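You operate a simulated robot arm through the tools that you are given. There is no shell and no other tool. Be economical: measure what you need, move in short steps, check, and stop when the job is done.

You run a simulated robot arm. Do the job below in one go: nothing can be reset, and whatever is moved stays where it is left.

JOB
Put the frozen pack in the chill box, the spent one in the small tray.
Fine: three bars mean frozen, one bar spent; shut the lid again, fingers clear; damage nothing.
Where things are to end (x, y in the base frame): purple slim pack within 0.06 m of [0.48, 0.07].
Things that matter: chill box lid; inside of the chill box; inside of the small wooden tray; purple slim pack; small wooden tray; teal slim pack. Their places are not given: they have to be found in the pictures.

The check looks at the end state, three seconds after you hand in, the way a careful person would. Anything else that was tipped, shoved, dropped, spilled or broken makes it a failure. Lids that push on must go on centred and level and be pressed home; caps that screw on are set level and turned clockwise until they are tight.

ROBOT AND FRAMES
A 6-joint arm with a two-finger parallel gripper, fixed in place. Base frame: the origin is at the foot of the arm, x ahead of it, y to its left, z up; the work surface is at about z = 0.72. Units: m, rad, N and s.
With the tool pointing down near the work surface it reaches from about 0.26 to 0.66 m from the base axis. Its first joint turns from -1.152 to 1.152 rad. Payload 2.9 kg.
The tool frame sits at the grasp point between the pads (the TCP): z along the fingers, y along the line on which they close. The tips reach 0.03 m beyond it. The gripper opens to 0.11 m. The fingers are 0.02 m wide and 0.01 m thick; the gripper's body (0.048 by 0.112 m) begins 0.055 m behind the TCP.
Orientation is told as [roll, pitch, yaw] about the base's x, y, z axes, in that order, counted from this pose: with the fingers straight down and closing along the base's y, the tool's x points along the base's -x, its y along +y and its z along -z.

CONTROLS
- The arm moves only by the tool step_arm. Its argument "rows" is a list that holds one entry, the list of rows, each a list of 7 numbers: the shift along the base's x, y, z in m, then the turn, a rotation vector about the base's x, y, z in rad, then the opening in per cent of the stroke, from 0 (shut) to 100 (fully open). In form: [[[x, y, z, wx, wy, wz, jaw], ...]]. A call has 1 to 12 rows; each row shifts and turns the commanded pose from where the row before left it. Each row takes 0.2 s and may step no farther than 0.05 m and 0.15 rad from the row before; otherwise, or with a gripper value out of range, the whole call is refused. A pose out of reach is approached as far as the arm can. The call stops where the force on the tool passes 40 N (or 10 N more than at its start, if that is more) or the arm is blocked; 0.2 s more then pass. The fingers move at their own pace (about 0.108 m/s each) and stop on an object; they squeeze with about 37 N. The grip force told is the motor's: it shows also when the fingers shut on nothing. Time passes only in rows, and 0.2 s behind the last, so rows that do not move let the fingers close. It gives the time, the measured TCP pose, the force on the tool (base axes), the opening and the grip force at its end, in the units of the frame above (readings bear some noise), with the torque about the TCP (base axes, N m) and any sound that the robot's microphone picked up, and new pictures: "views" is both (left out), scene, wrist or none.
- Cameras (640 x 400 px; columns grow to the right, rows downward): "scene" is fixed at [0.0715, 0.4283, 1.3858]; the picture's right is [-0.81, -0.59, 0.00], its down [-0.32, 0.44, -0.84] and it looks along [0.49, -0.68, -0.54] (base axes); focal length 320 px, centre (320, 200). "wrist" rides on the gripper at [0.072, 0.017, -0.103] in the tool frame; the picture's right is [-0.23, 0.97, 0.00], its down [-0.76, -0.18, -0.62] and it looks along [-0.61, -0.14, 0.78] (tool axes); focal length 222 px, centre (320, 200).
- pixel_to_xyz(camera, pixels): for up to 12 pixels [column, row] of the newest picture of that camera ("zoom" is the newest enlarged one), the place [x, y, z] in the base frame of the surface seen there, good to about 0.002 m. The clock stands still meanwhile.
- inspect(camera, box): a new picture of the part [left, top, right, bottom] of that camera's present view, enlarged. The clock stands still meanwhile.
- sign_off(): hands the job in; it is judged then, once.

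Work in short steps. Measure before you move; look again where a grasp or a placing could have gone wrong, and mend it. You have 80 turns and 200 pictures in all, those below and enlarged ones among them. Open the gripper and draw the arm clear of the work before you hand the job in, unless the task says otherwise; then end with one line.

The tools are called after ">>>" as name(argument=value, ...) on one line, values as JSON. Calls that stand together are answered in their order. step_arm: Moves the arm, as the interface text tells. Its arguments: {"type":"object","properties":{"rows":{"type":"array"},"views":{"type":"string","enum":["both","scene","wrist","none"]}},"required":["rows"]} The other tools are called the same way: pixel_to_xyz (camera, pixels) gives the place of the surface under pixels of a picture; inspect (camera, box) takes an enlarged picture of a part of a camera's view; sign_off () hands the job in.

At the start:

```text
time: 0.0
eef_pos: [0.4442, -0.2455, 0.9907]
tcp_rot: [0.0, 0.0, 0.0]
wrist_force: [-0.1, 0.3, -0.5]
wrist_torque: [0.03, 0.02, -0.01]
width: 0.1101
gripper_force: 0.1
```

scene: 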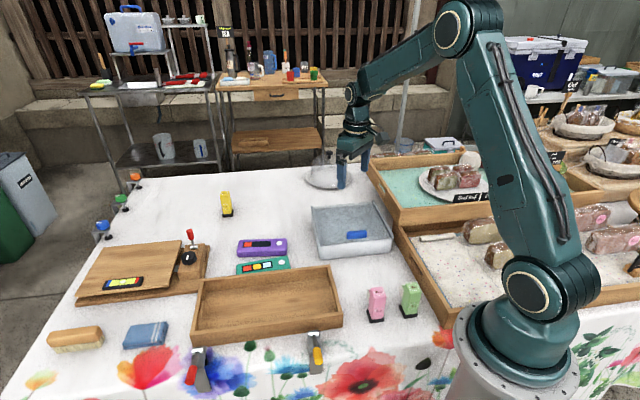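
wrist: 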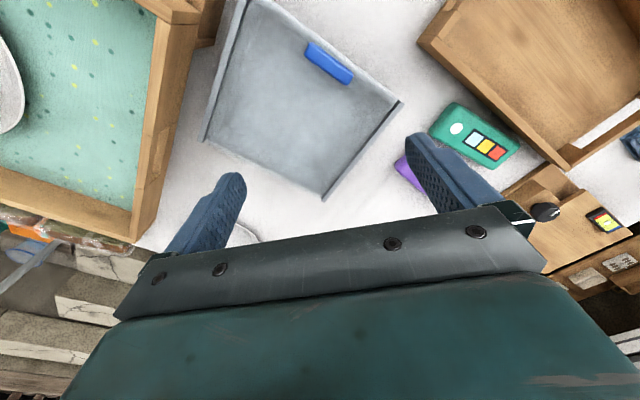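

The scene shows purple and teal packs near (262,247) and (263,266), a grey box at (350,230), a wooden tray at (265,305). I enlarge these to read the bars and understand the box lid.

>>> inspect(camera="scene", box=[220, 190, 420, 315])

>>> inspect(camera="scene", box=[60, 220, 220, 320])

>>> inspect(camera="wrist", box=[380, 80, 640, 240])

>>> pixel_to_xyz(camera="scene", pixels=[[262, 247], [262, 266], [356, 235], [312, 207], [377, 205], [392, 238], [318, 257], [340, 225], [265, 300], [130, 265], [188, 257], [122, 283]])

```text
3.20 times, centred on (320, 252) of scene
```

zoom: 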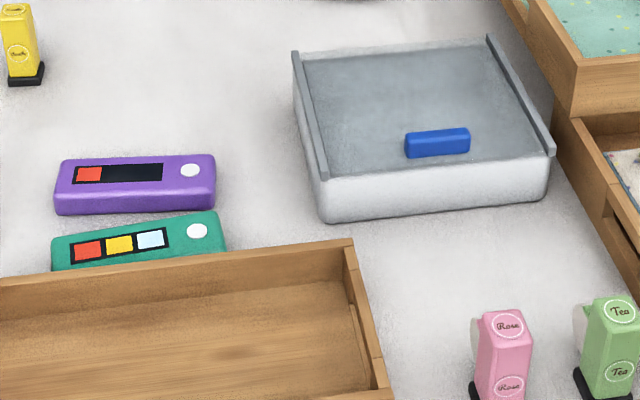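

```text
4.00 times, centred on (140, 270) of scene
```

zoom: 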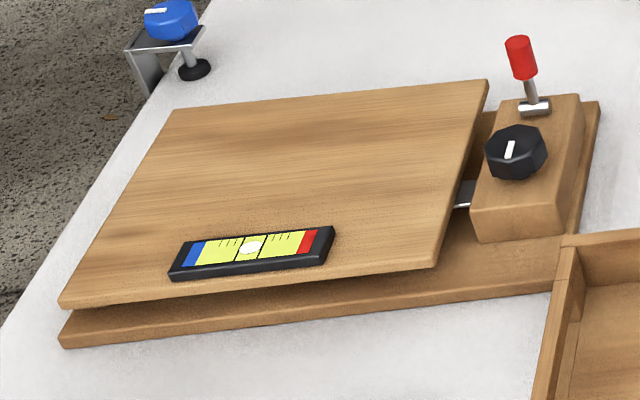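

```text
2.46 times, centred on (510, 160) of wrist
```

zoom: 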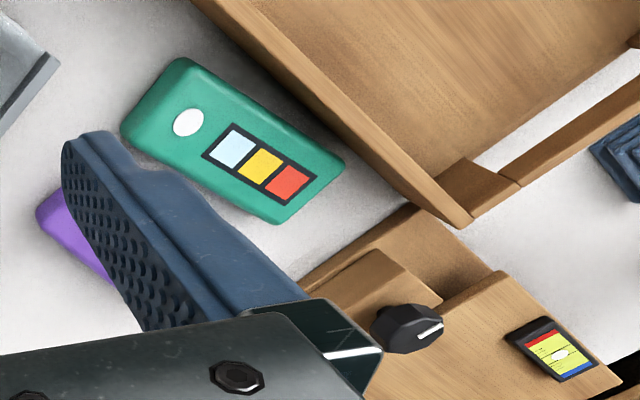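

```text
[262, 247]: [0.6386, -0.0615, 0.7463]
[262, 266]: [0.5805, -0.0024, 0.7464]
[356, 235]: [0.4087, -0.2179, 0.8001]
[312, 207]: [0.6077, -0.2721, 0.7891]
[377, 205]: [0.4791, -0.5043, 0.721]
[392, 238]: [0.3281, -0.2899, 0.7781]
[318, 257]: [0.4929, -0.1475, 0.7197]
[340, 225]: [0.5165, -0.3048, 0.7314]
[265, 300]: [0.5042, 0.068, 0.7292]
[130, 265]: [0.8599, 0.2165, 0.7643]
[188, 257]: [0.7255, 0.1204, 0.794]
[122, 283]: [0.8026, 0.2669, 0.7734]
```

Teal has three lit cells (frozen), purple one (spent). I look closely at the box lid, which appears to run between two side rails with the blue handle as grip.

>>> inspect(camera="wrist", box=[190, 0, 430, 210])

>>> inspect(camera="scene", box=[300, 190, 404, 265])

>>> pixel_to_xyz(camera="zoom", pixels=[[70, 80], [120, 330], [450, 70], [560, 270], [300, 130], [300, 300], [500, 250], [200, 260], [330, 245], [120, 180], [300, 90], [330, 380]])

```text
1.90 times, centred on (310, 105) of wrist
```

zoom: 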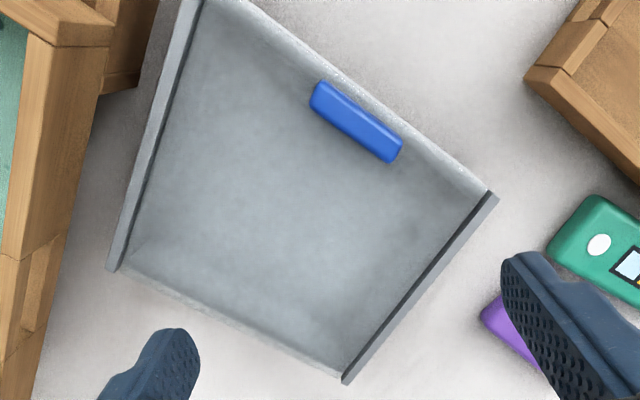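

```text
5.33 times, centred on (352, 228) of scene
```

zoom: 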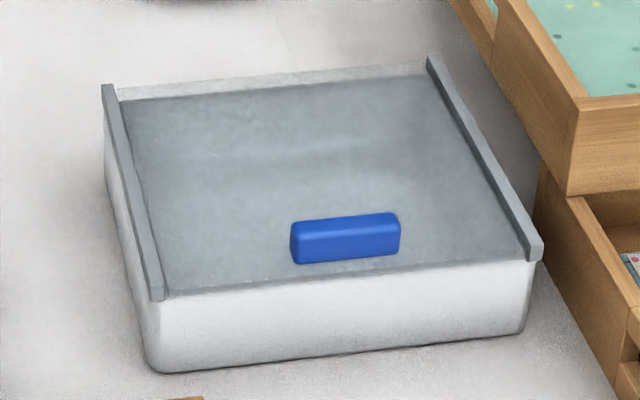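

```text
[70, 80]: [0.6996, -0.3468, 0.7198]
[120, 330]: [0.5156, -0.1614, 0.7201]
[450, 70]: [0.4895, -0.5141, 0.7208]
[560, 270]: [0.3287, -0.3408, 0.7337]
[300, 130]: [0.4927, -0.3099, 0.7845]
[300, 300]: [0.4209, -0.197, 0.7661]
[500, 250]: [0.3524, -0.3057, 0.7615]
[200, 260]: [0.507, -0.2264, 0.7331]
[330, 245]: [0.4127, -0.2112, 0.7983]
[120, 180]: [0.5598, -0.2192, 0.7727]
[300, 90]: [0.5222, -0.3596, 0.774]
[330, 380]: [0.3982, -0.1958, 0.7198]
```

The lid seems to sit between the side rails, perhaps see-through. I measure rails, lid, handle and rim more densely in this zoom.

>>> pixel_to_xyz(camera="zoom", pixels=[[108, 87], [158, 296], [433, 60], [537, 246], [296, 222], [396, 216], [300, 255], [396, 250], [395, 221], [250, 90], [320, 283], [450, 230]])

>>> pixel_to_xyz(camera="zoom", pixels=[[150, 150], [200, 150], [250, 150], [300, 150], [350, 150], [400, 150], [200, 200], [250, 200], [250, 110], [350, 200], [350, 110], [430, 190]])

>>> pixel_to_xyz(camera="wrist", pixels=[[222, 80], [326, 190], [402, 102], [262, 0], [315, 45], [350, 78], [240, 140], [280, 130], [340, 130], [300, 100], [270, 50], [365, 80]])

```text
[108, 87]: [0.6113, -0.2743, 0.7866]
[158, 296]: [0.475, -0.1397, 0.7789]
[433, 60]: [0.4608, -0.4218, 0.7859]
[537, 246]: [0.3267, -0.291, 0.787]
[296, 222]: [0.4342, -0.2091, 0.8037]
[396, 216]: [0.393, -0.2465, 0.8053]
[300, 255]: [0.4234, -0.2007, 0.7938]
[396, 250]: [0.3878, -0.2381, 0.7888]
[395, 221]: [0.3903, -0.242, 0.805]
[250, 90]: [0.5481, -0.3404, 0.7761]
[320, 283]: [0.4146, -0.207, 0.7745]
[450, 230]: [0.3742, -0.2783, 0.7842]
```

```text
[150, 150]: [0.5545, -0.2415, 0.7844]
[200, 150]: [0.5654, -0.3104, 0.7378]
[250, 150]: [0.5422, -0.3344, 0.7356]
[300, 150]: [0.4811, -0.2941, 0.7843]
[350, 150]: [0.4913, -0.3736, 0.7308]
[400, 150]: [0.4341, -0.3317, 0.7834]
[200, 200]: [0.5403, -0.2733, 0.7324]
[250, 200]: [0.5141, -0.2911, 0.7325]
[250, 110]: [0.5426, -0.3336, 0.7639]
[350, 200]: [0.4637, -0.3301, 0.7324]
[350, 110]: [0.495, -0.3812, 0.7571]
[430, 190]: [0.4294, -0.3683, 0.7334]
```

```text
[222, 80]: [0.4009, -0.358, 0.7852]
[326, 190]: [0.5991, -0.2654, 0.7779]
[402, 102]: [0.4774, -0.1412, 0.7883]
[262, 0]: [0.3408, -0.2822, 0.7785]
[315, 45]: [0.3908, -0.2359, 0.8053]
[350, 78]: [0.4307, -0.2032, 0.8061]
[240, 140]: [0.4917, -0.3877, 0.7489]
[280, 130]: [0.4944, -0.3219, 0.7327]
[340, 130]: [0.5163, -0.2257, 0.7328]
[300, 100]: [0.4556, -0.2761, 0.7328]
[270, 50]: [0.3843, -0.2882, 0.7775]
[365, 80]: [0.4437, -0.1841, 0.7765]
```

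The lid is translucent (top about 0.784, interior floor about 0.7325), between rails running along (0.71,-0.71); it looks like a sliding lid. I measure obstacles around its path and the two packs and the tray.

>>> pixel_to_xyz(camera="scene", pixels=[[376, 290], [376, 320], [411, 284], [410, 316], [323, 185], [343, 190], [226, 195], [227, 214], [398, 245], [372, 178], [384, 320], [370, 318]])

>>> pixel_to_xyz(camera="scene", pixels=[[240, 242], [286, 240], [286, 252], [239, 254], [237, 267], [289, 258], [238, 275], [288, 266], [239, 248], [285, 246], [288, 262], [263, 252]])

>>> pixel_to_xyz(camera="scene", pixels=[[200, 281], [330, 268], [341, 322], [193, 340], [210, 330], [325, 315], [322, 280], [210, 305], [265, 320], [265, 335], [313, 340], [197, 360]])

>>> inspect(camera="scene", box=[180, 230, 360, 345])

```text
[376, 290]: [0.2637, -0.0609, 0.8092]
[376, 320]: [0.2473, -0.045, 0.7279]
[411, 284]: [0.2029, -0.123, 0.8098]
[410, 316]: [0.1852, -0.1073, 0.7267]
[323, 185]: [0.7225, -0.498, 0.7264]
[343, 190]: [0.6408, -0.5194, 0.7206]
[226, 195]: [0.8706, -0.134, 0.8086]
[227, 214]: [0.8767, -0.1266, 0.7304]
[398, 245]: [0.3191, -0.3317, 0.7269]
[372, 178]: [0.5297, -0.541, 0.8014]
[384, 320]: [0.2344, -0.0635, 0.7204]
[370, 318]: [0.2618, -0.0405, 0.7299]
```

```text
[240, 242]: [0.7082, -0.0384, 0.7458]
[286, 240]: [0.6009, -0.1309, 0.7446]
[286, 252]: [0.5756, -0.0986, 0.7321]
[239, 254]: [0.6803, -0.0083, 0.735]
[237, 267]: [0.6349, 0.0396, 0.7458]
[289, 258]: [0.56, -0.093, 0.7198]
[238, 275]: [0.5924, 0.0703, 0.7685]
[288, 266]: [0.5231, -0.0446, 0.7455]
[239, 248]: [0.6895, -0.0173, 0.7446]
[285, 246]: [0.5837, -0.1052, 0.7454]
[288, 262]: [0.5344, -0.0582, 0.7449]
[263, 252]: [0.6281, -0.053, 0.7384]
```

```text
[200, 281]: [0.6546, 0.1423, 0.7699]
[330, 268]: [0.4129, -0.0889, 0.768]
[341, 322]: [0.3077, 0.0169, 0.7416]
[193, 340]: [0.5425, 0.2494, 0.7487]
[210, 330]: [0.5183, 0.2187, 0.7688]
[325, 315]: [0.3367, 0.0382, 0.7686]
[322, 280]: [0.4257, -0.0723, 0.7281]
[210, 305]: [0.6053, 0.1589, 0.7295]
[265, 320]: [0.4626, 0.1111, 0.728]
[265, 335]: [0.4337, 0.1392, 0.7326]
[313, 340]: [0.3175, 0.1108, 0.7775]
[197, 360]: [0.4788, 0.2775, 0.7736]
```

```text
3.48 times, centred on (270, 288) of scene
```

zoom: 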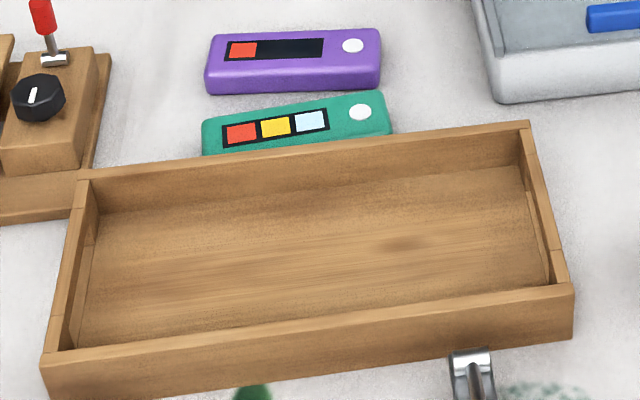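

Purple's place is the tray (floor z 0.728, long axis about 44°), and all objects share about a 45° turn. I move above the lid handle (about (0.410,-0.2215), top 0.805) and turn the tool +0.78 rad so the fingers close along the rails.

>>> step_arm(rows=[[[-0.006, 0.004, -0.015, 0, 0, 0.13, 60], [-0.006, 0.004, -0.015, 0, 0, 0.13, 60], [-0.006, 0.004, -0.015, 0, 0, 0.13, 60], [-0.006, 0.004, -0.015, 0, 0, 0.13, 60], [-0.006, 0.004, -0.015, 0, 0, 0.13, 60], [-0.004, 0.004, -0.015, 0, 0, 0.13, 60], [0, 0, 0, 0, 0, 0, 60]]])

```text
time: 1.6
eef_pos: [0.4118, -0.2203, 0.9001]
tcp_rot: [0.0, 0.001, 0.784]
wrist_force: [-0.3, 0.3, 0.5]
wrist_torque: [0.01, 0.06, -0.02]
width: 0.0658
gripper_force: 0.1
```

scene: 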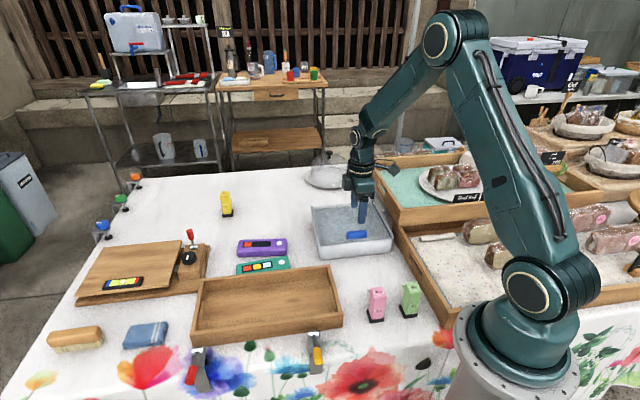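
wrist: 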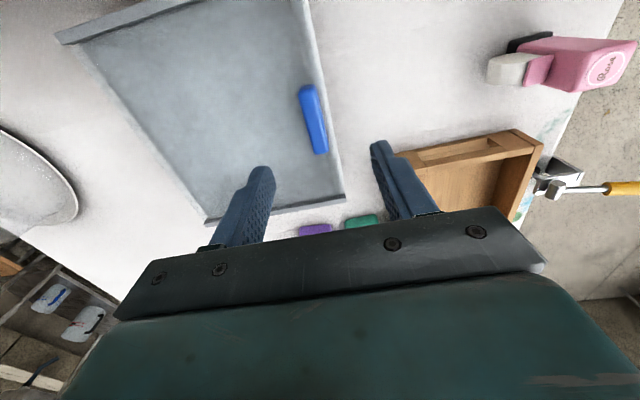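

The handle is at wrist (313,120) near the lid's front edge. I measure the handle's ends and the lid edges from this closer view.

>>> inspect(camera="wrist", box=[180, 0, 360, 230])

>>> pixel_to_xyz(camera="wrist", pixels=[[301, 90], [312, 86], [317, 150], [325, 148], [307, 120], [318, 120], [336, 170], [340, 197], [306, 10], [305, 45], [250, 215], [330, 130]])

```text
1.74 times, centred on (270, 115) of wrist
```

zoom: 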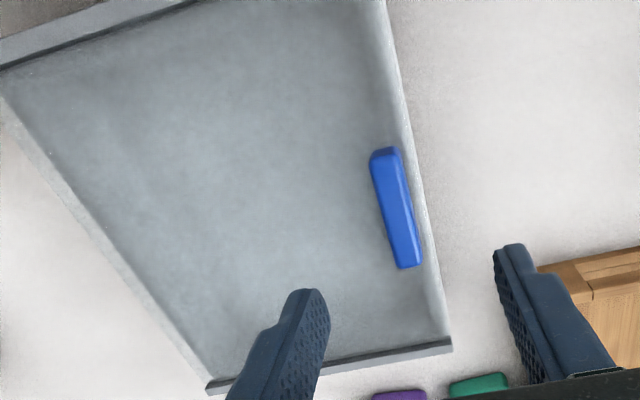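

```text
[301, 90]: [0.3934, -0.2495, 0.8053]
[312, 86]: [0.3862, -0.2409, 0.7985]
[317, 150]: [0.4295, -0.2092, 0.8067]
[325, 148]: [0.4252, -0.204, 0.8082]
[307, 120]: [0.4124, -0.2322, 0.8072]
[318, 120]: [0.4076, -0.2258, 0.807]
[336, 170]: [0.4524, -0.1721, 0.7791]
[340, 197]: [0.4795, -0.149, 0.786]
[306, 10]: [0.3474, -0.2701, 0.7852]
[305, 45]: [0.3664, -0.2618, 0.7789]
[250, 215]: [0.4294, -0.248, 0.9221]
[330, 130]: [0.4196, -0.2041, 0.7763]
```

Handle centre is about (0.4086,-0.226), top 0.807. I descend to TCP z 0.820 (tips 0.790, just above the lid) and close.

>>> step_arm(rows=[[[-0.003, -0.0055, -0.03, 0, 0, 0, 60], [0, 0, -0.03, 0, 0, 0, 60], [0, 0, -0.02, 0, 0, 0, 60], [0, 0, 0, 0, 0, 0, 60], [0, 0, 0, 0, 0, 0, 10], [0, 0, 0, 0, 0, 0, 10], [0, 0, 0, 0, 0, 0, 10]]])

```text
time: 3.2
eef_pos: [0.4116, -0.2264, 0.8197]
tcp_rot: [-0.002, -0.001, 0.783]
wrist_force: [11.6, -10.8, -8.0]
wrist_torque: [0.1, 0.17, 0.78]
width: 0.0156
gripper_force: 45.1
```

scene: 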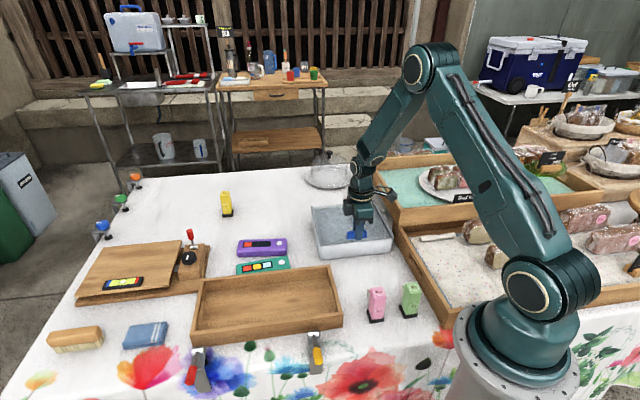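
wrist: 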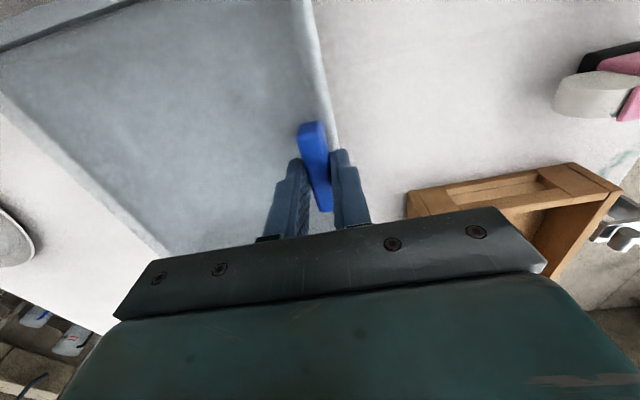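

The handle is held (width 0.0156), with a small side force from the closing. I try pulling gently along (-0.71,+0.71) to see whether the lid slides that way.

>>> step_arm(rows=[[[-0.004, 0.004, 0, 0, 0, 0, 10], [-0.004, 0.004, 0, 0, 0, 0, 10], [-0.004, 0.004, 0, 0, 0, 0, 10]]])

```text
time: 3.6
eef_pos: [0.4104, -0.2263, 0.8194]
tcp_rot: [-0.016, -0.003, 0.78]
wrist_force: [8.0, -6.4, -8.6]
wrist_torque: [0.07, 0.69, 0.64]
width: 0.0158
gripper_force: 44.9
stopped in row 1: the force on the tool passed its limit at 47 N (the readings are from after the stop); the commanded pose is now the measured one
```

scene: 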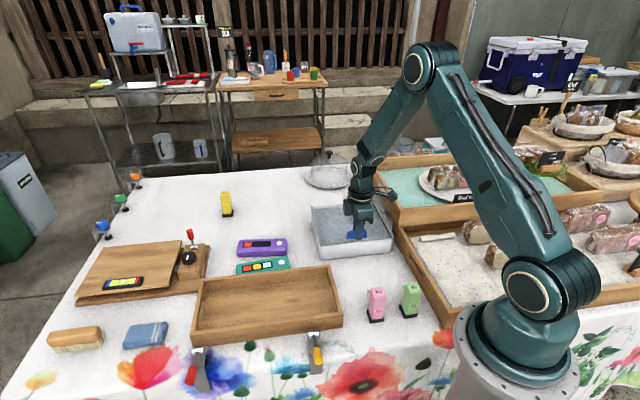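
wrist: 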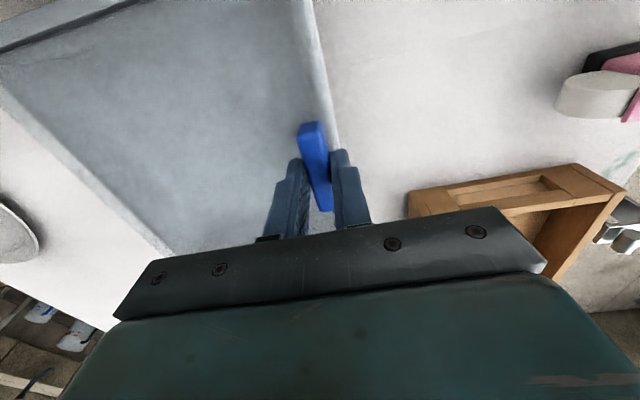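

It resists hard toward the front (47 N, no motion). I try the other way, pushing toward the back in small steps.

>>> step_arm(rows=[[[0.002, -0.002, 0, 0, 0, 0, 10], [0.003, -0.003, 0, 0, 0, 0, 10], [0.003, -0.003, 0, 0, 0, 0, 10], [0.003, -0.003, 0, 0, 0, 0, 10]]])

```text
time: 4.6
eef_pos: [0.4207, -0.2363, 0.8196]
tcp_rot: [-0.012, -0.002, 0.78]
wrist_force: [-3.3, -1.7, -10.1]
wrist_torque: [0.84, 0.24, 0.61]
width: 0.0155
gripper_force: 44.5
```

scene: 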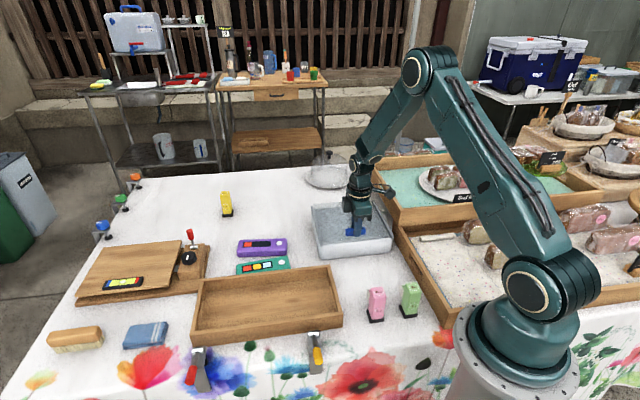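
wrist: 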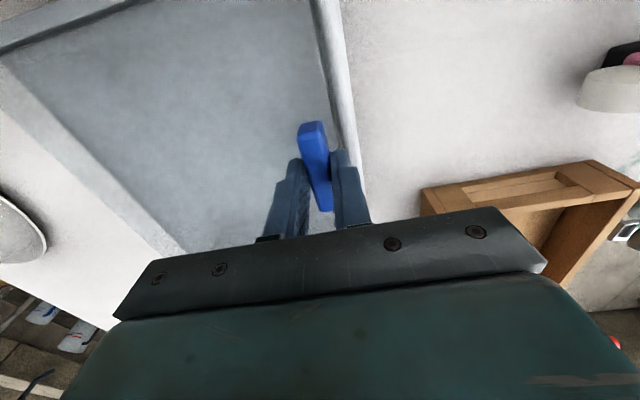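

The lid slides toward the back freely (front rim now exposed, low force). I continue sliding, along the rail direction, another 0.085 m.

>>> step_arm(rows=[[[0.0071, -0.007, 0, 0, 0, 0, 10], [0.0071, -0.007, 0, 0, 0, 0, 10], [0.0071, -0.007, 0, 0, 0, 0, 10], [0.0071, -0.007, 0, 0, 0, 0, 10], [0.0071, -0.007, 0, 0, 0, 0, 10], [0.0071, -0.007, 0, 0, 0, 0, 10], [0.0071, -0.007, 0, 0, 0, 0, 10], [0.0071, -0.007, 0, 0, 0, 0, 10]]])

```text
time: 6.4
eef_pos: [0.4784, -0.2926, 0.8203]
tcp_rot: [-0.015, -0.002, 0.78]
wrist_force: [-3.9, -2.6, -3.4]
wrist_torque: [0.48, 0.55, 0.6]
width: 0.0157
gripper_force: 45.2
```

scene: 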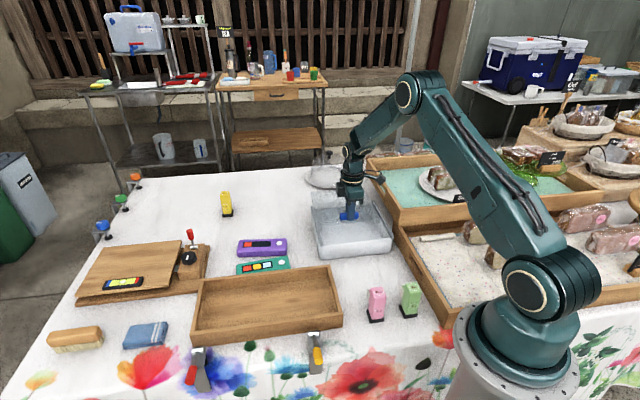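
wrist: 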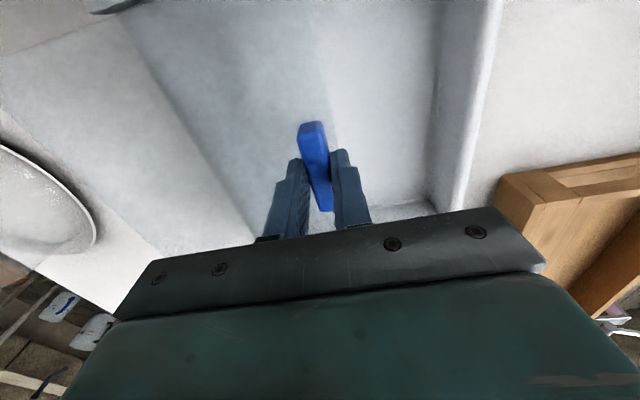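

The lid has moved about 0.095 m; the box stays put. I slide 0.02 m more, then look before letting go.

>>> step_arm(rows=[[[0.0071, -0.007, 0, 0, 0, 0, 10], [0.0071, -0.007, 0, 0, 0, 0, 10], [0, 0, 0, 0, 0, 0, 10]]], views="scene")

>>> inspect(camera="scene", box=[290, 150, 420, 270])

```text
time: 7.2
eef_pos: [0.4922, -0.3081, 0.8195]
tcp_rot: [-0.015, -0.002, 0.778]
wrist_force: [-7.5, -7.0, 0.2]
wrist_torque: [0.53, 0.52, 0.64]
width: 0.0161
gripper_force: 45.0
```

scene: 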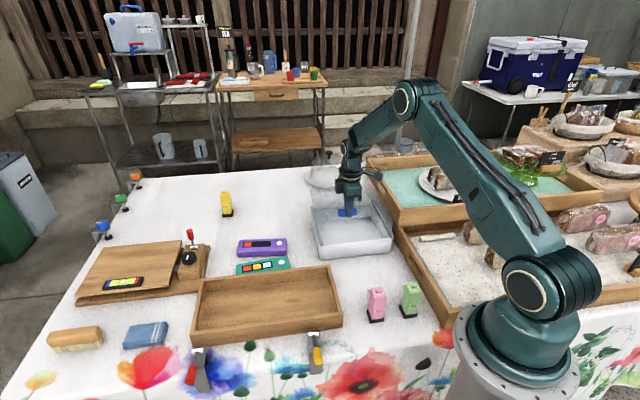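

```text
3.33 times, centred on (355, 210) of scene
```

zoom: 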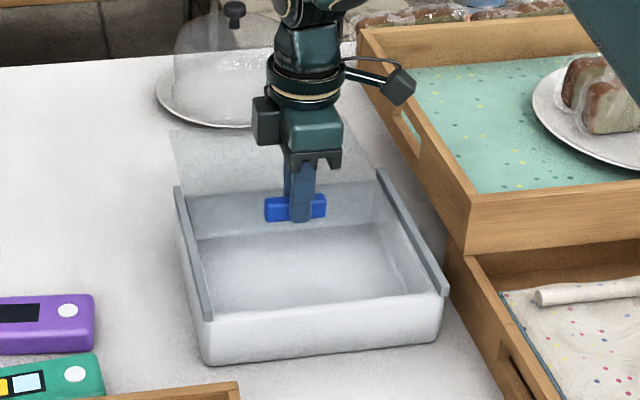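

Opening is about 0.115 m, plenty. I release the handle by opening slightly, and check whether the lid stays level.

>>> step_arm(rows=[[[0, 0, 0, 0, 0, 0, 24], [0, 0, 0, 0, 0, 0, 24], [0, 0, 0, 0, 0, 0, 40], [0, 0, 0.03, 0, 0, 0, 40]]])

>>> inspect(camera="scene", box=[290, 150, 420, 270])

```text
time: 8.2
eef_pos: [0.4921, -0.3078, 0.8486]
tcp_rot: [-0.014, -0.001, 0.779]
wrist_force: [0.0, 0.9, -0.6]
wrist_torque: [0.01, 0.0, 0.02]
width: 0.044
gripper_force: 0.0
```

scene: 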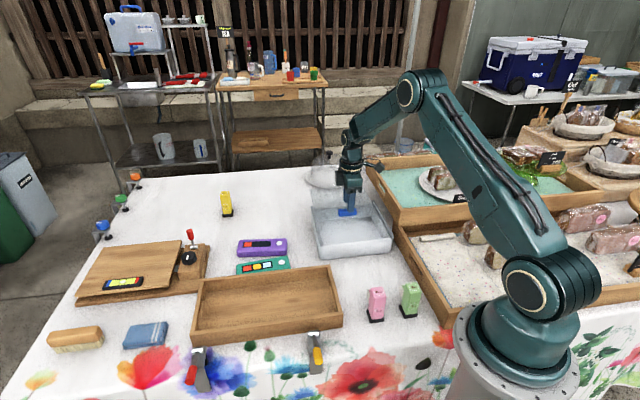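
wrist: 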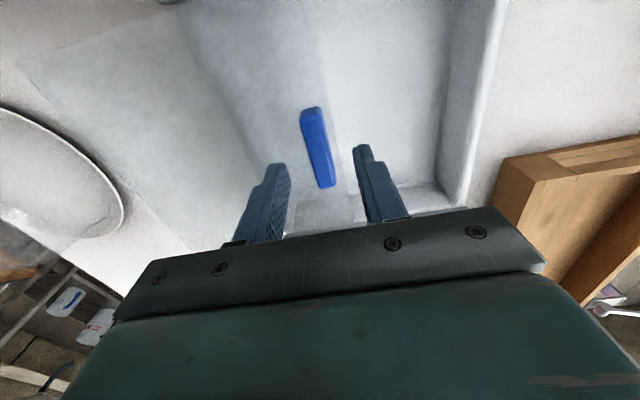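

```text
3.33 times, centred on (355, 210) of scene
```

zoom: 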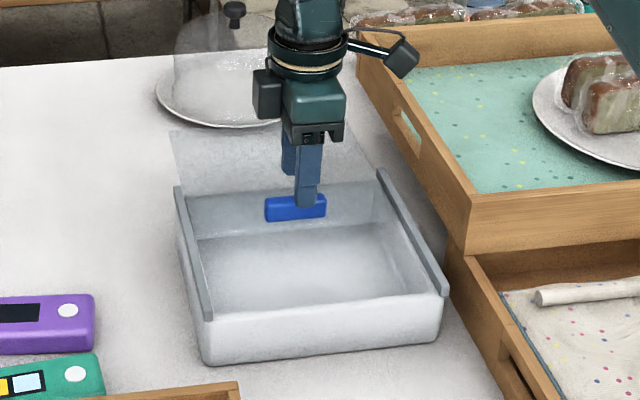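

The lid stays level in its rails. I rise and move to a viewpoint above the packs, around (0.53,-0.05,0.93).

>>> step_arm(rows=[[[0, 0, 0.045, 0, 0, 0, 60], [0, 0, 0.035, 0, 0, 0, 60], [0.005, 0.045, 0, 0, 0, 0, 60], [0.005, 0.045, 0, 0, 0, 0, 60], [0.005, 0.045, 0, 0, 0, 0, 60], [0.005, 0.045, 0, 0, 0, 0, 60], [0.005, 0.04, 0, 0, 0, 0, 60], [0.003, 0.028, 0, 0, 0, 0, 60], [0, 0, 0, 0, 0, 0, 60]]])

```text
time: 10.2
eef_pos: [0.5207, -0.0591, 0.9309]
tcp_rot: [-0.016, -0.001, 0.778]
wrist_force: [-0.1, -0.8, 0.5]
wrist_torque: [-0.01, -0.01, -0.01]
width: 0.066
gripper_force: 0.1
```

scene: 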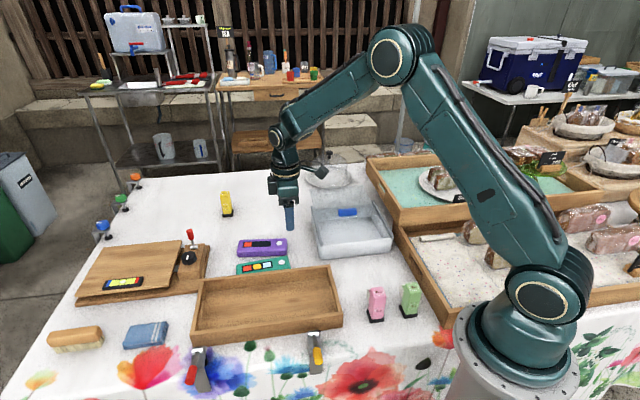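
wrist: 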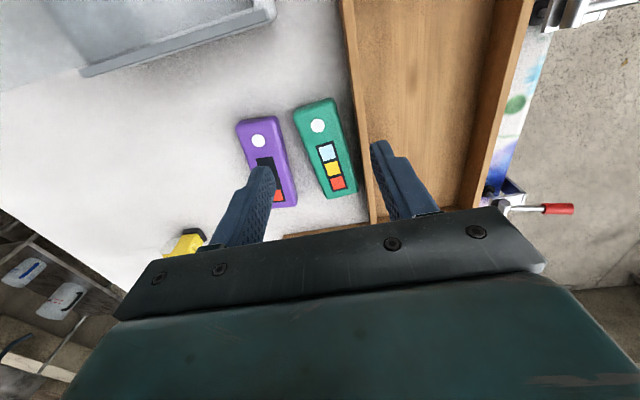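

Both packs visible: teal around wrist (325,148), purple (267,160). I measure their corners.

>>> inspect(camera="wrist", box=[220, 80, 400, 220])

>>> pixel_to_xyz(camera="zoom", pixels=[[275, 105], [395, 70], [485, 390], [385, 410], [340, 160], [395, 320], [330, 240], [430, 240], [65, 165], [180, 145], [520, 330], [260, 420]])

```text
2.86 times, centred on (310, 150) of wrist
```

zoom: 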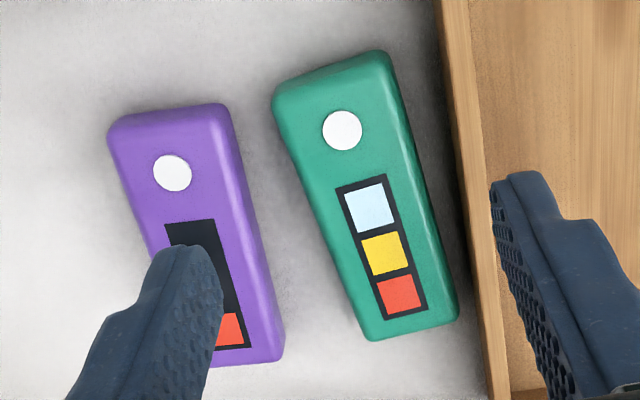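

```text
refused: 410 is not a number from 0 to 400
```

>>> pixel_to_xyz(camera="zoom", pixels=[[285, 105], [375, 65], [445, 315], [375, 328], [345, 130], [382, 253], [315, 200], [415, 180], [120, 130], [215, 115], [275, 345], [490, 330]])

>>> pixel_to_xyz(camera="zoom", pixels=[[172, 173], [195, 235], [232, 330], [232, 180], [140, 195], [450, 130], [470, 240], [390, 80], [275, 125], [457, 310], [368, 338], [265, 240]])

```text
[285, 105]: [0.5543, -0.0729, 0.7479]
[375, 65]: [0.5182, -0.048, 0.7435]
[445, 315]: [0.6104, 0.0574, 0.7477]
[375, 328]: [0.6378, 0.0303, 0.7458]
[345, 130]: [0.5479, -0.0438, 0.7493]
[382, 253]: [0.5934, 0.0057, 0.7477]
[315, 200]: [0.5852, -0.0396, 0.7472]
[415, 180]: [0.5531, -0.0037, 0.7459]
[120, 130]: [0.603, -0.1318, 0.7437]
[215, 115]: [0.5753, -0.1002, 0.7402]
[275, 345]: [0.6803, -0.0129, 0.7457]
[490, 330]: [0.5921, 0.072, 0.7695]
```

```text
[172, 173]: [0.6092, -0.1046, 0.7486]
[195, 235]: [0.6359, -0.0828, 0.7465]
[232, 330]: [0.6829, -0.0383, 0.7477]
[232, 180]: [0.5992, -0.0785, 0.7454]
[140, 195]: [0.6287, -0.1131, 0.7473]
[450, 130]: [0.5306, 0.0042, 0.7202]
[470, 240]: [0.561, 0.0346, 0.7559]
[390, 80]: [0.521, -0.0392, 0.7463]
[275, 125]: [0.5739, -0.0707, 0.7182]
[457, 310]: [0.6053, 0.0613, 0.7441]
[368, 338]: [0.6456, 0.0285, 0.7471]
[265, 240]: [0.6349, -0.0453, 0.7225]
```

Teal centre is about (0.5805,-0.008), long axis at 49.6°, with roughly 0.022 m between it and the tray wall. I turn +0.088, open to about 0.057 m, grasp 0.01 m toward its free end, and stop above to check.

>>> step_arm(rows=[[[0.0265, 0.0215, -0.03, 0, 0, 0.044, 52], [0.0268, 0.0216, -0.04, 0.0, 0, 0.044, 52], [0, 0, -0.04, 0, 0, 0, 52], [0, 0, -0.02, 0, 0, 0, 52], [0, 0, 0, 0, 0, 0, 52]]])

>>> inspect(camera="wrist", box=[220, 80, 420, 240])

```text
refused: row 2 steps farther than a row can; nothing moved
```

```text
2.50 times, centred on (320, 160) of wrist
```

zoom: 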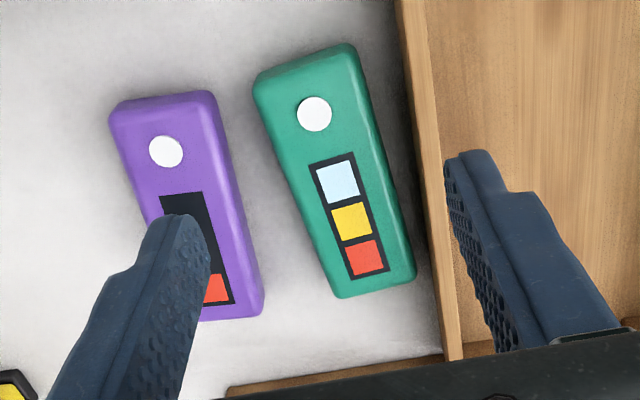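

The step was too long; I repeat it with smaller rows.

>>> step_arm(rows=[[[0.0265, 0.0215, 0, 0, 0, 0.044, 52], [0.0268, 0.0216, 0, 0.016, 0, 0.044, 52], [0, 0, -0.045, 0, 0, 0, 52], [0, 0, -0.045, 0, 0, 0, 52], [0, 0, -0.03, 0, 0, 0, 52], [0, 0, 0, 0, 0, 0, 52]]])

>>> inspect(camera="wrist", box=[220, 80, 420, 240])

>>> inspect(camera="scene", box=[220, 190, 340, 290])

```text
time: 11.6
eef_pos: [0.5717, -0.015, 0.8094]
tcp_rot: [-0.005, -0.016, 0.868]
wrist_force: [-0.6, 0.5, -0.4]
wrist_torque: [0.0, -0.01, 0.01]
width: 0.0572
gripper_force: 0.1
```

scene: 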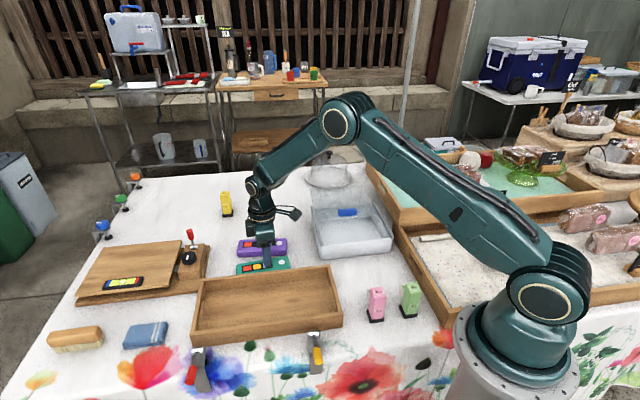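
wrist: 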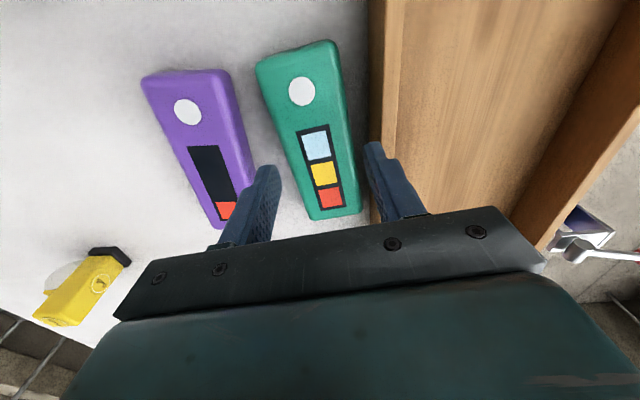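

```text
2.50 times, centred on (320, 160) of wrist
```

zoom: 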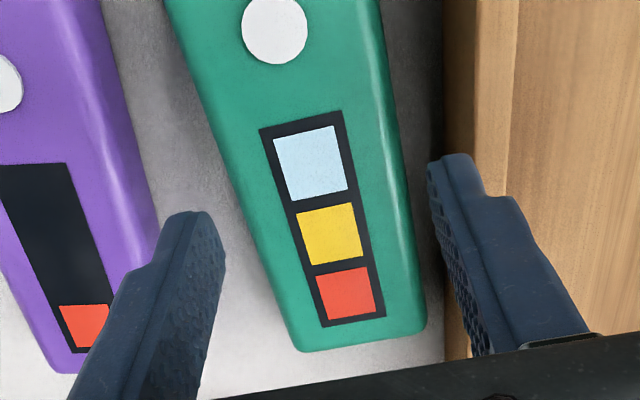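

```text
4.00 times, centred on (280, 240) of scene
```

zoom: 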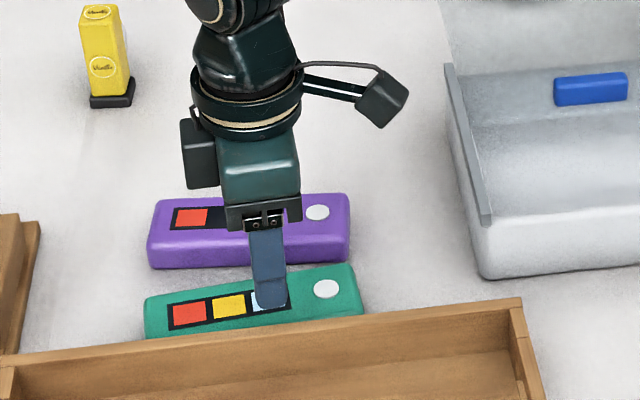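

The fingers straddle the teal pack with the right one near the tray wall; I shift 3 mm away from the wall, level the small tilt, and descend to TCP z 0.758 in small rows.

>>> step_arm(rows=[[[0.0023, -0.0019, 0, -0.009, 0.014, 0, 52], [0, 0, -0.012, 0, 0, 0, 52], [0, 0, -0.012, 0, 0, 0, 52], [0, 0, -0.012, 0, 0, 0, 52], [0, 0, -0.015, 0, 0, 0, 52], [0, 0, 0, 0, 0, 0, 52]]])

>>> inspect(camera="wrist", box=[220, 80, 420, 240])

```text
time: 12.7
eef_pos: [0.5772, -0.0186, 0.777]
tcp_rot: [-0.003, -0.001, 0.867]
wrist_force: [-1.4, 1.2, 6.9]
wrist_torque: [0.13, 0.23, 0.08]
width: 0.0578
gripper_force: 1.1
stopped in row 5: the force on the tool passed its limit at 60 N (the readings are from after the stop); the commanded pose is now the measured one
```

scene: 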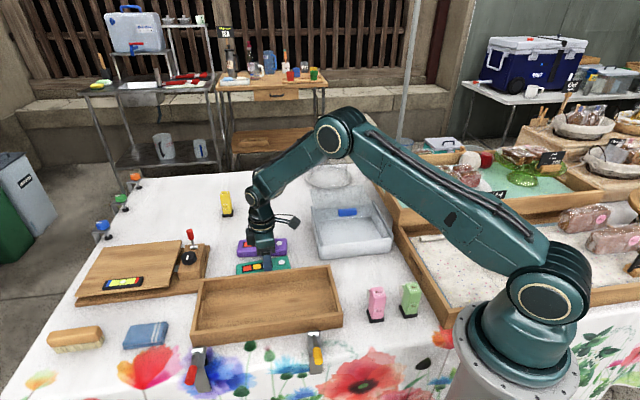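
wrist: 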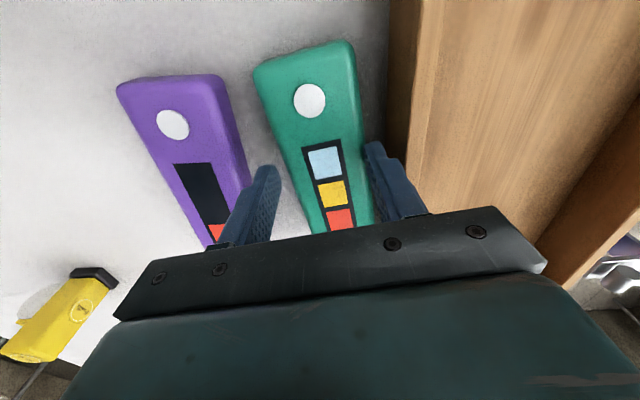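

```text
2.50 times, centred on (320, 160) of wrist
```

zoom: 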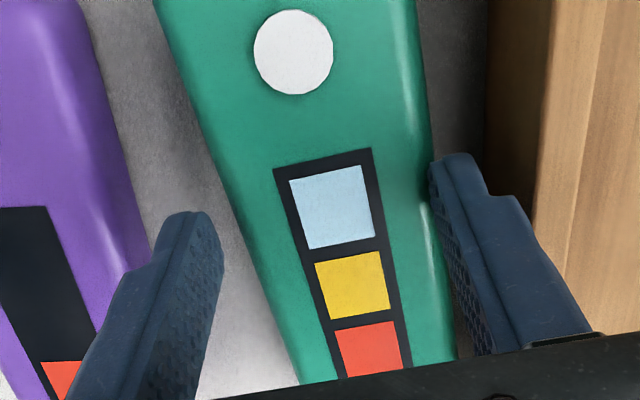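

The right (tray-side) finger touched the pack's top edge at tip z 0.747. I raise 1 cm, shift 5.5 mm toward the tray and look.

>>> step_arm(rows=[[[0, 0, 0.01, 0, 0, 0, 54], [-0.0042, 0.0036, 0, 0, 0, 0, 54], [0, 0, 0, 0, 0, 0, 54], [0, 0, 0, 0, 0, 0, 54]]])

>>> inspect(camera="wrist", box=[220, 80, 420, 240])

>>> inspect(camera="scene", box=[220, 210, 320, 290])

>>> pixel_to_xyz(camera="wrist", pixels=[[260, 70], [340, 50], [365, 150], [280, 150], [372, 200], [395, 100], [395, 160], [340, 130], [310, 90], [272, 172], [370, 147], [382, 120]])

```text
time: 13.7
eef_pos: [0.573, -0.0149, 0.7873]
tcp_rot: [-0.002, 0.001, 0.868]
wrist_force: [0.0, -0.1, 0.3]
wrist_torque: [0.0, -0.02, -0.01]
width: 0.0596
gripper_force: 0.0
```

scene: 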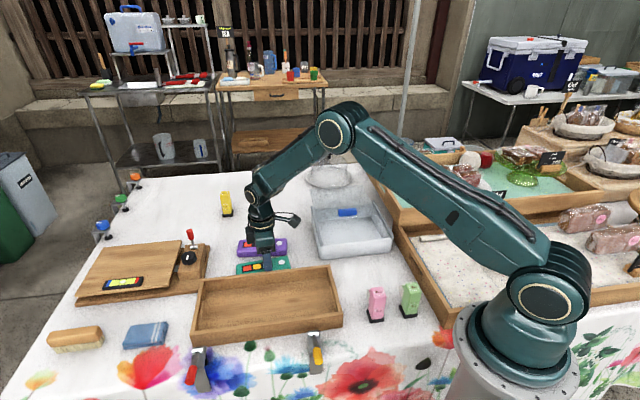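
wrist: 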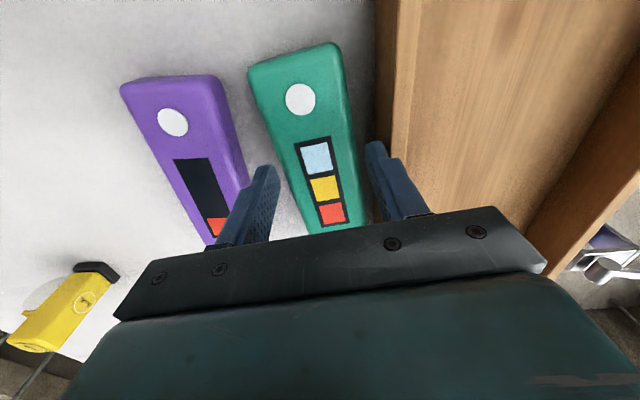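

```text
2.50 times, centred on (320, 160) of wrist
```

zoom: 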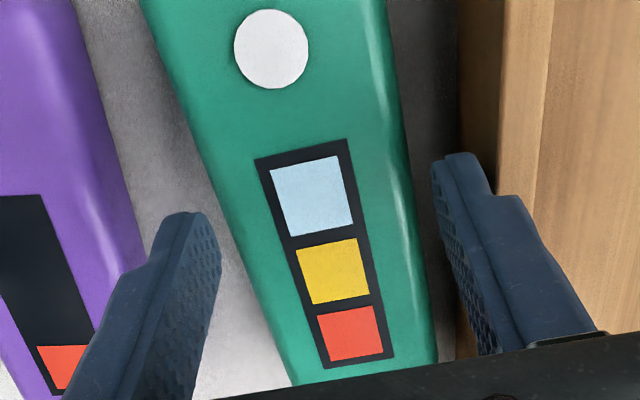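

```text
5.00 times, centred on (270, 250) of scene
```

zoom: 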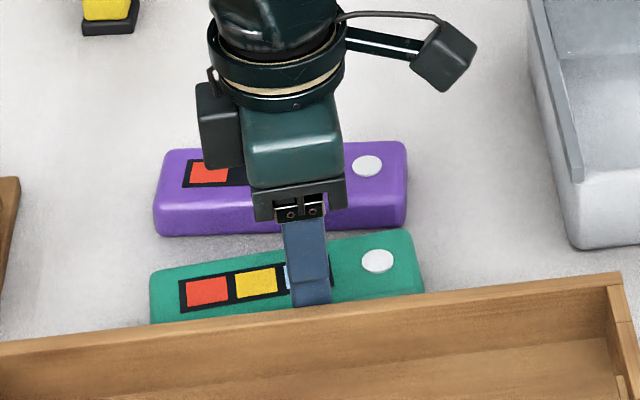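

```text
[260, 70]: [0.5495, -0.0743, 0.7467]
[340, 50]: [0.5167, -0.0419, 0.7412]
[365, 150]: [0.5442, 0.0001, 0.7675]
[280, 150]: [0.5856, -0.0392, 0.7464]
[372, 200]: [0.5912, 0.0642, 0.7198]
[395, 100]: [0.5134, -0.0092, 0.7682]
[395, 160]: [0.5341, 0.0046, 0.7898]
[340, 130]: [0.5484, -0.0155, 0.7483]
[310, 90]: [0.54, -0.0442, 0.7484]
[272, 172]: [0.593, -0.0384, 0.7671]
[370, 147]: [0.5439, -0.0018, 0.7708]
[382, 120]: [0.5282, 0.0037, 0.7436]
```

Both fingers now show clearance to the pack, and the wall gap is about 4 mm. I descend in small rows to TCP 0.758.

>>> step_arm(rows=[[[0, 0, -0.007, 0, 0, 0, 54], [0, 0, -0.007, 0, 0, 0, 54], [0, 0, -0.007, 0, 0, 0, 54], [0, 0, -0.008, 0, 0, 0, 54], [0, 0, 0, 0, 0, 0, 54]]], views="wrist")

```text
time: 14.5
eef_pos: [0.5802, -0.0199, 0.7765]
tcp_rot: [-0.021, -0.01, 0.86]
wrist_force: [-1.1, -1.1, 6.6]
wrist_torque: [-0.27, -0.07, -0.04]
width: 0.0604
gripper_force: 1.2
stopped in row 3: the force on the tool passed its limit at 42 N (the readings are from after the stop); the commanded pose is now the measured one
```

wrist: 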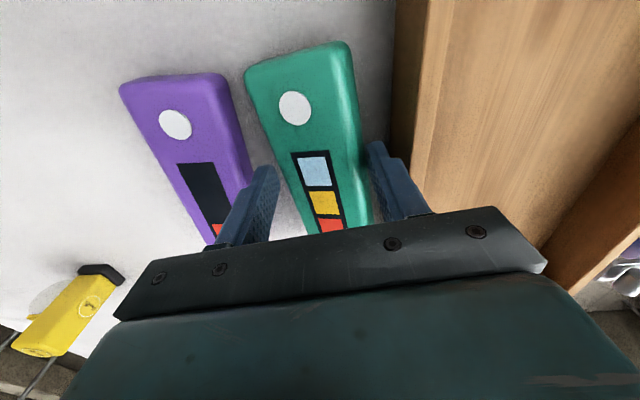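

Torque signs show the left finger touched the pack this time (the right one before), so the pack is wider than I estimated. I raise, level out, and open to 60 % to measure the width properly.

>>> step_arm(rows=[[[0, 0, 0.02, 0, 0, 0, 60], [0, 0, 0.03, 0.006, 0.022, 0.008, 60], [-0.03, -0.03, 0, 0, 0, 0, 60], [0, 0, 0.04, 0, 0, 0, 60], [0, 0, 0, 0, 0, 0, 60]]], views="wrist")

>>> inspect(camera="wrist", box=[200, 60, 400, 220])

```text
time: 15.7
eef_pos: [0.5475, -0.0495, 0.866]
tcp_rot: [0.001, 0.001, 0.867]
wrist_force: [0.6, 0.2, 0.6]
wrist_torque: [0.02, 0.02, 0.01]
width: 0.0659
gripper_force: 0.1
```

wrist: 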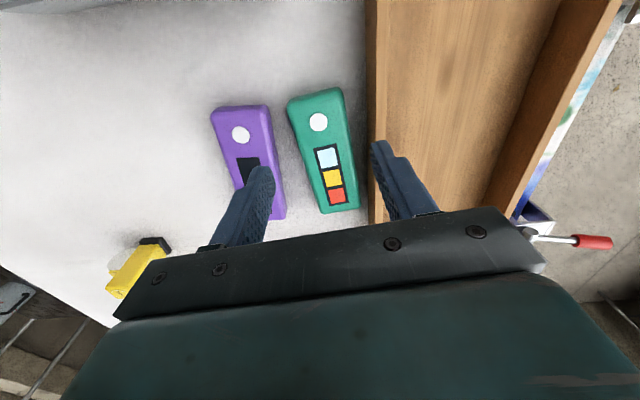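

```text
2.50 times, centred on (300, 140) of wrist
```

zoom: 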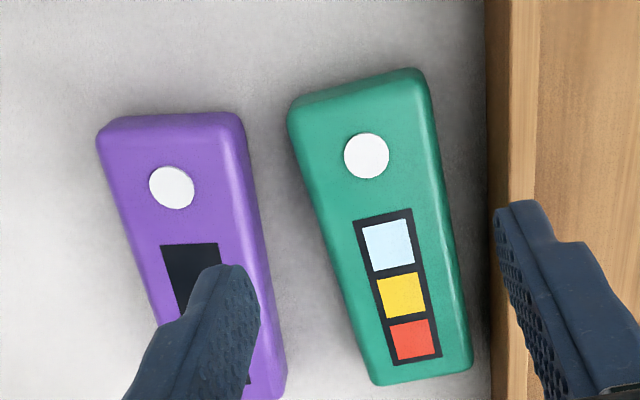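

Measuring across the teal pack at several rows, both edges and the tray wall.

>>> pixel_to_xyz(camera="zoom", pixels=[[290, 130], [315, 200], [333, 260], [350, 315], [370, 375], [430, 110], [443, 190], [452, 250], [462, 310], [471, 362], [440, 190], [446, 250]])

>>> pixel_to_xyz(camera="zoom", pixels=[[303, 120], [415, 80], [380, 375], [460, 360], [488, 120], [490, 200], [491, 270], [492, 340], [515, 180], [425, 75], [290, 110], [433, 95]])

```text
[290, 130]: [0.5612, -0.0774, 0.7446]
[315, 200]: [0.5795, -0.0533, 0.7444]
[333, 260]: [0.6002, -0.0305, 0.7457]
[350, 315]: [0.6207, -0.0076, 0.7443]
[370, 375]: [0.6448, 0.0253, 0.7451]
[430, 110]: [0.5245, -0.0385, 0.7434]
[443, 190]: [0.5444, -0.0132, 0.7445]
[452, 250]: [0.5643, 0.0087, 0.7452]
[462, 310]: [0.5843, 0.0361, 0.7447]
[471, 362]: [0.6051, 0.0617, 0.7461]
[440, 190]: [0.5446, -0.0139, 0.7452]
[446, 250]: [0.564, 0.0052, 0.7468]
```

```text
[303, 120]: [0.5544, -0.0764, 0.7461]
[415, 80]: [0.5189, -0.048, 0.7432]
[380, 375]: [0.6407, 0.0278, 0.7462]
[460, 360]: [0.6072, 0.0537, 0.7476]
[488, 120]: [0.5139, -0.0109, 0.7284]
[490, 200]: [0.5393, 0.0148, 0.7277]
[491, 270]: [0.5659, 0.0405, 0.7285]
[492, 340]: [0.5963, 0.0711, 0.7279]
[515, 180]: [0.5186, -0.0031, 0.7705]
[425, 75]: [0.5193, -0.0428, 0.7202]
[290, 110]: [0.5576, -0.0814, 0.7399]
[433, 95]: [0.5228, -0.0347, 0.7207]
```

The pack is 0.053 wide, axis at 51°, centre (0.582,-0.010), with a 0.022 m wall gap. I go to (0.578,-0.0164) with yaw 0.89 and 0.066 m opening, and descend partway first.

>>> step_arm(rows=[[[0.0304, 0.0331, 0, 0, 0, 0.023, 60], [0, 0, -0.04, 0, 0, 0, 60], [0, 0, -0.03, 0, 0, 0, 60], [0, 0, 0, 0, 0, 0, 60]]], views="wrist")

>>> inspect(camera="wrist", box=[220, 80, 420, 240])

```text
time: 16.7
eef_pos: [0.5786, -0.0164, 0.7941]
tcp_rot: [-0.001, 0.002, 0.89]
wrist_force: [0.4, -0.6, -0.6]
wrist_torque: [-0.01, -0.02, 0.01]
width: 0.0661
gripper_force: 0.1
```

wrist: 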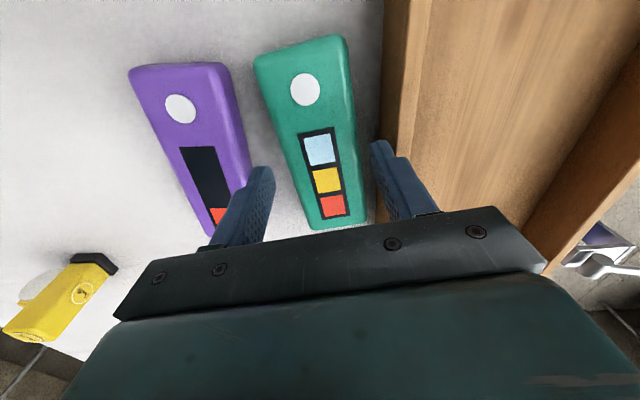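

```text
2.50 times, centred on (320, 160) of wrist
```

zoom: 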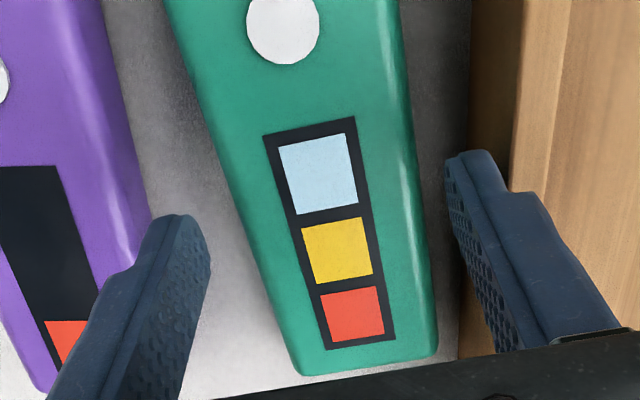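

Alignment is good: clearance on both sides. I descend the remaining 0.036 m gently.

>>> step_arm(rows=[[[0, 0, -0.01, 0, 0, 0, 60], [0, 0, -0.008, 0, 0, 0, 60], [0, 0, -0.006, 0, 0, 0, 60], [0, 0, -0.006, 0, 0, 0, 60], [0, 0, -0.006, 0, 0, 0, 60], [0, 0, 0, 0, 0, 0, 60]]], views="wrist")

```text
time: 18.1
eef_pos: [0.5794, -0.0171, 0.7585]
tcp_rot: [-0.001, 0.002, 0.892]
wrist_force: [1.4, -0.9, 0.1]
wrist_torque: [0.0, 0.02, 0.01]
width: 0.0656
gripper_force: 0.0
```

wrist: 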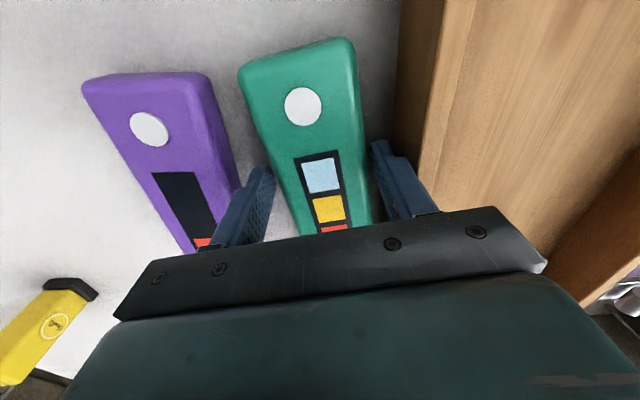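

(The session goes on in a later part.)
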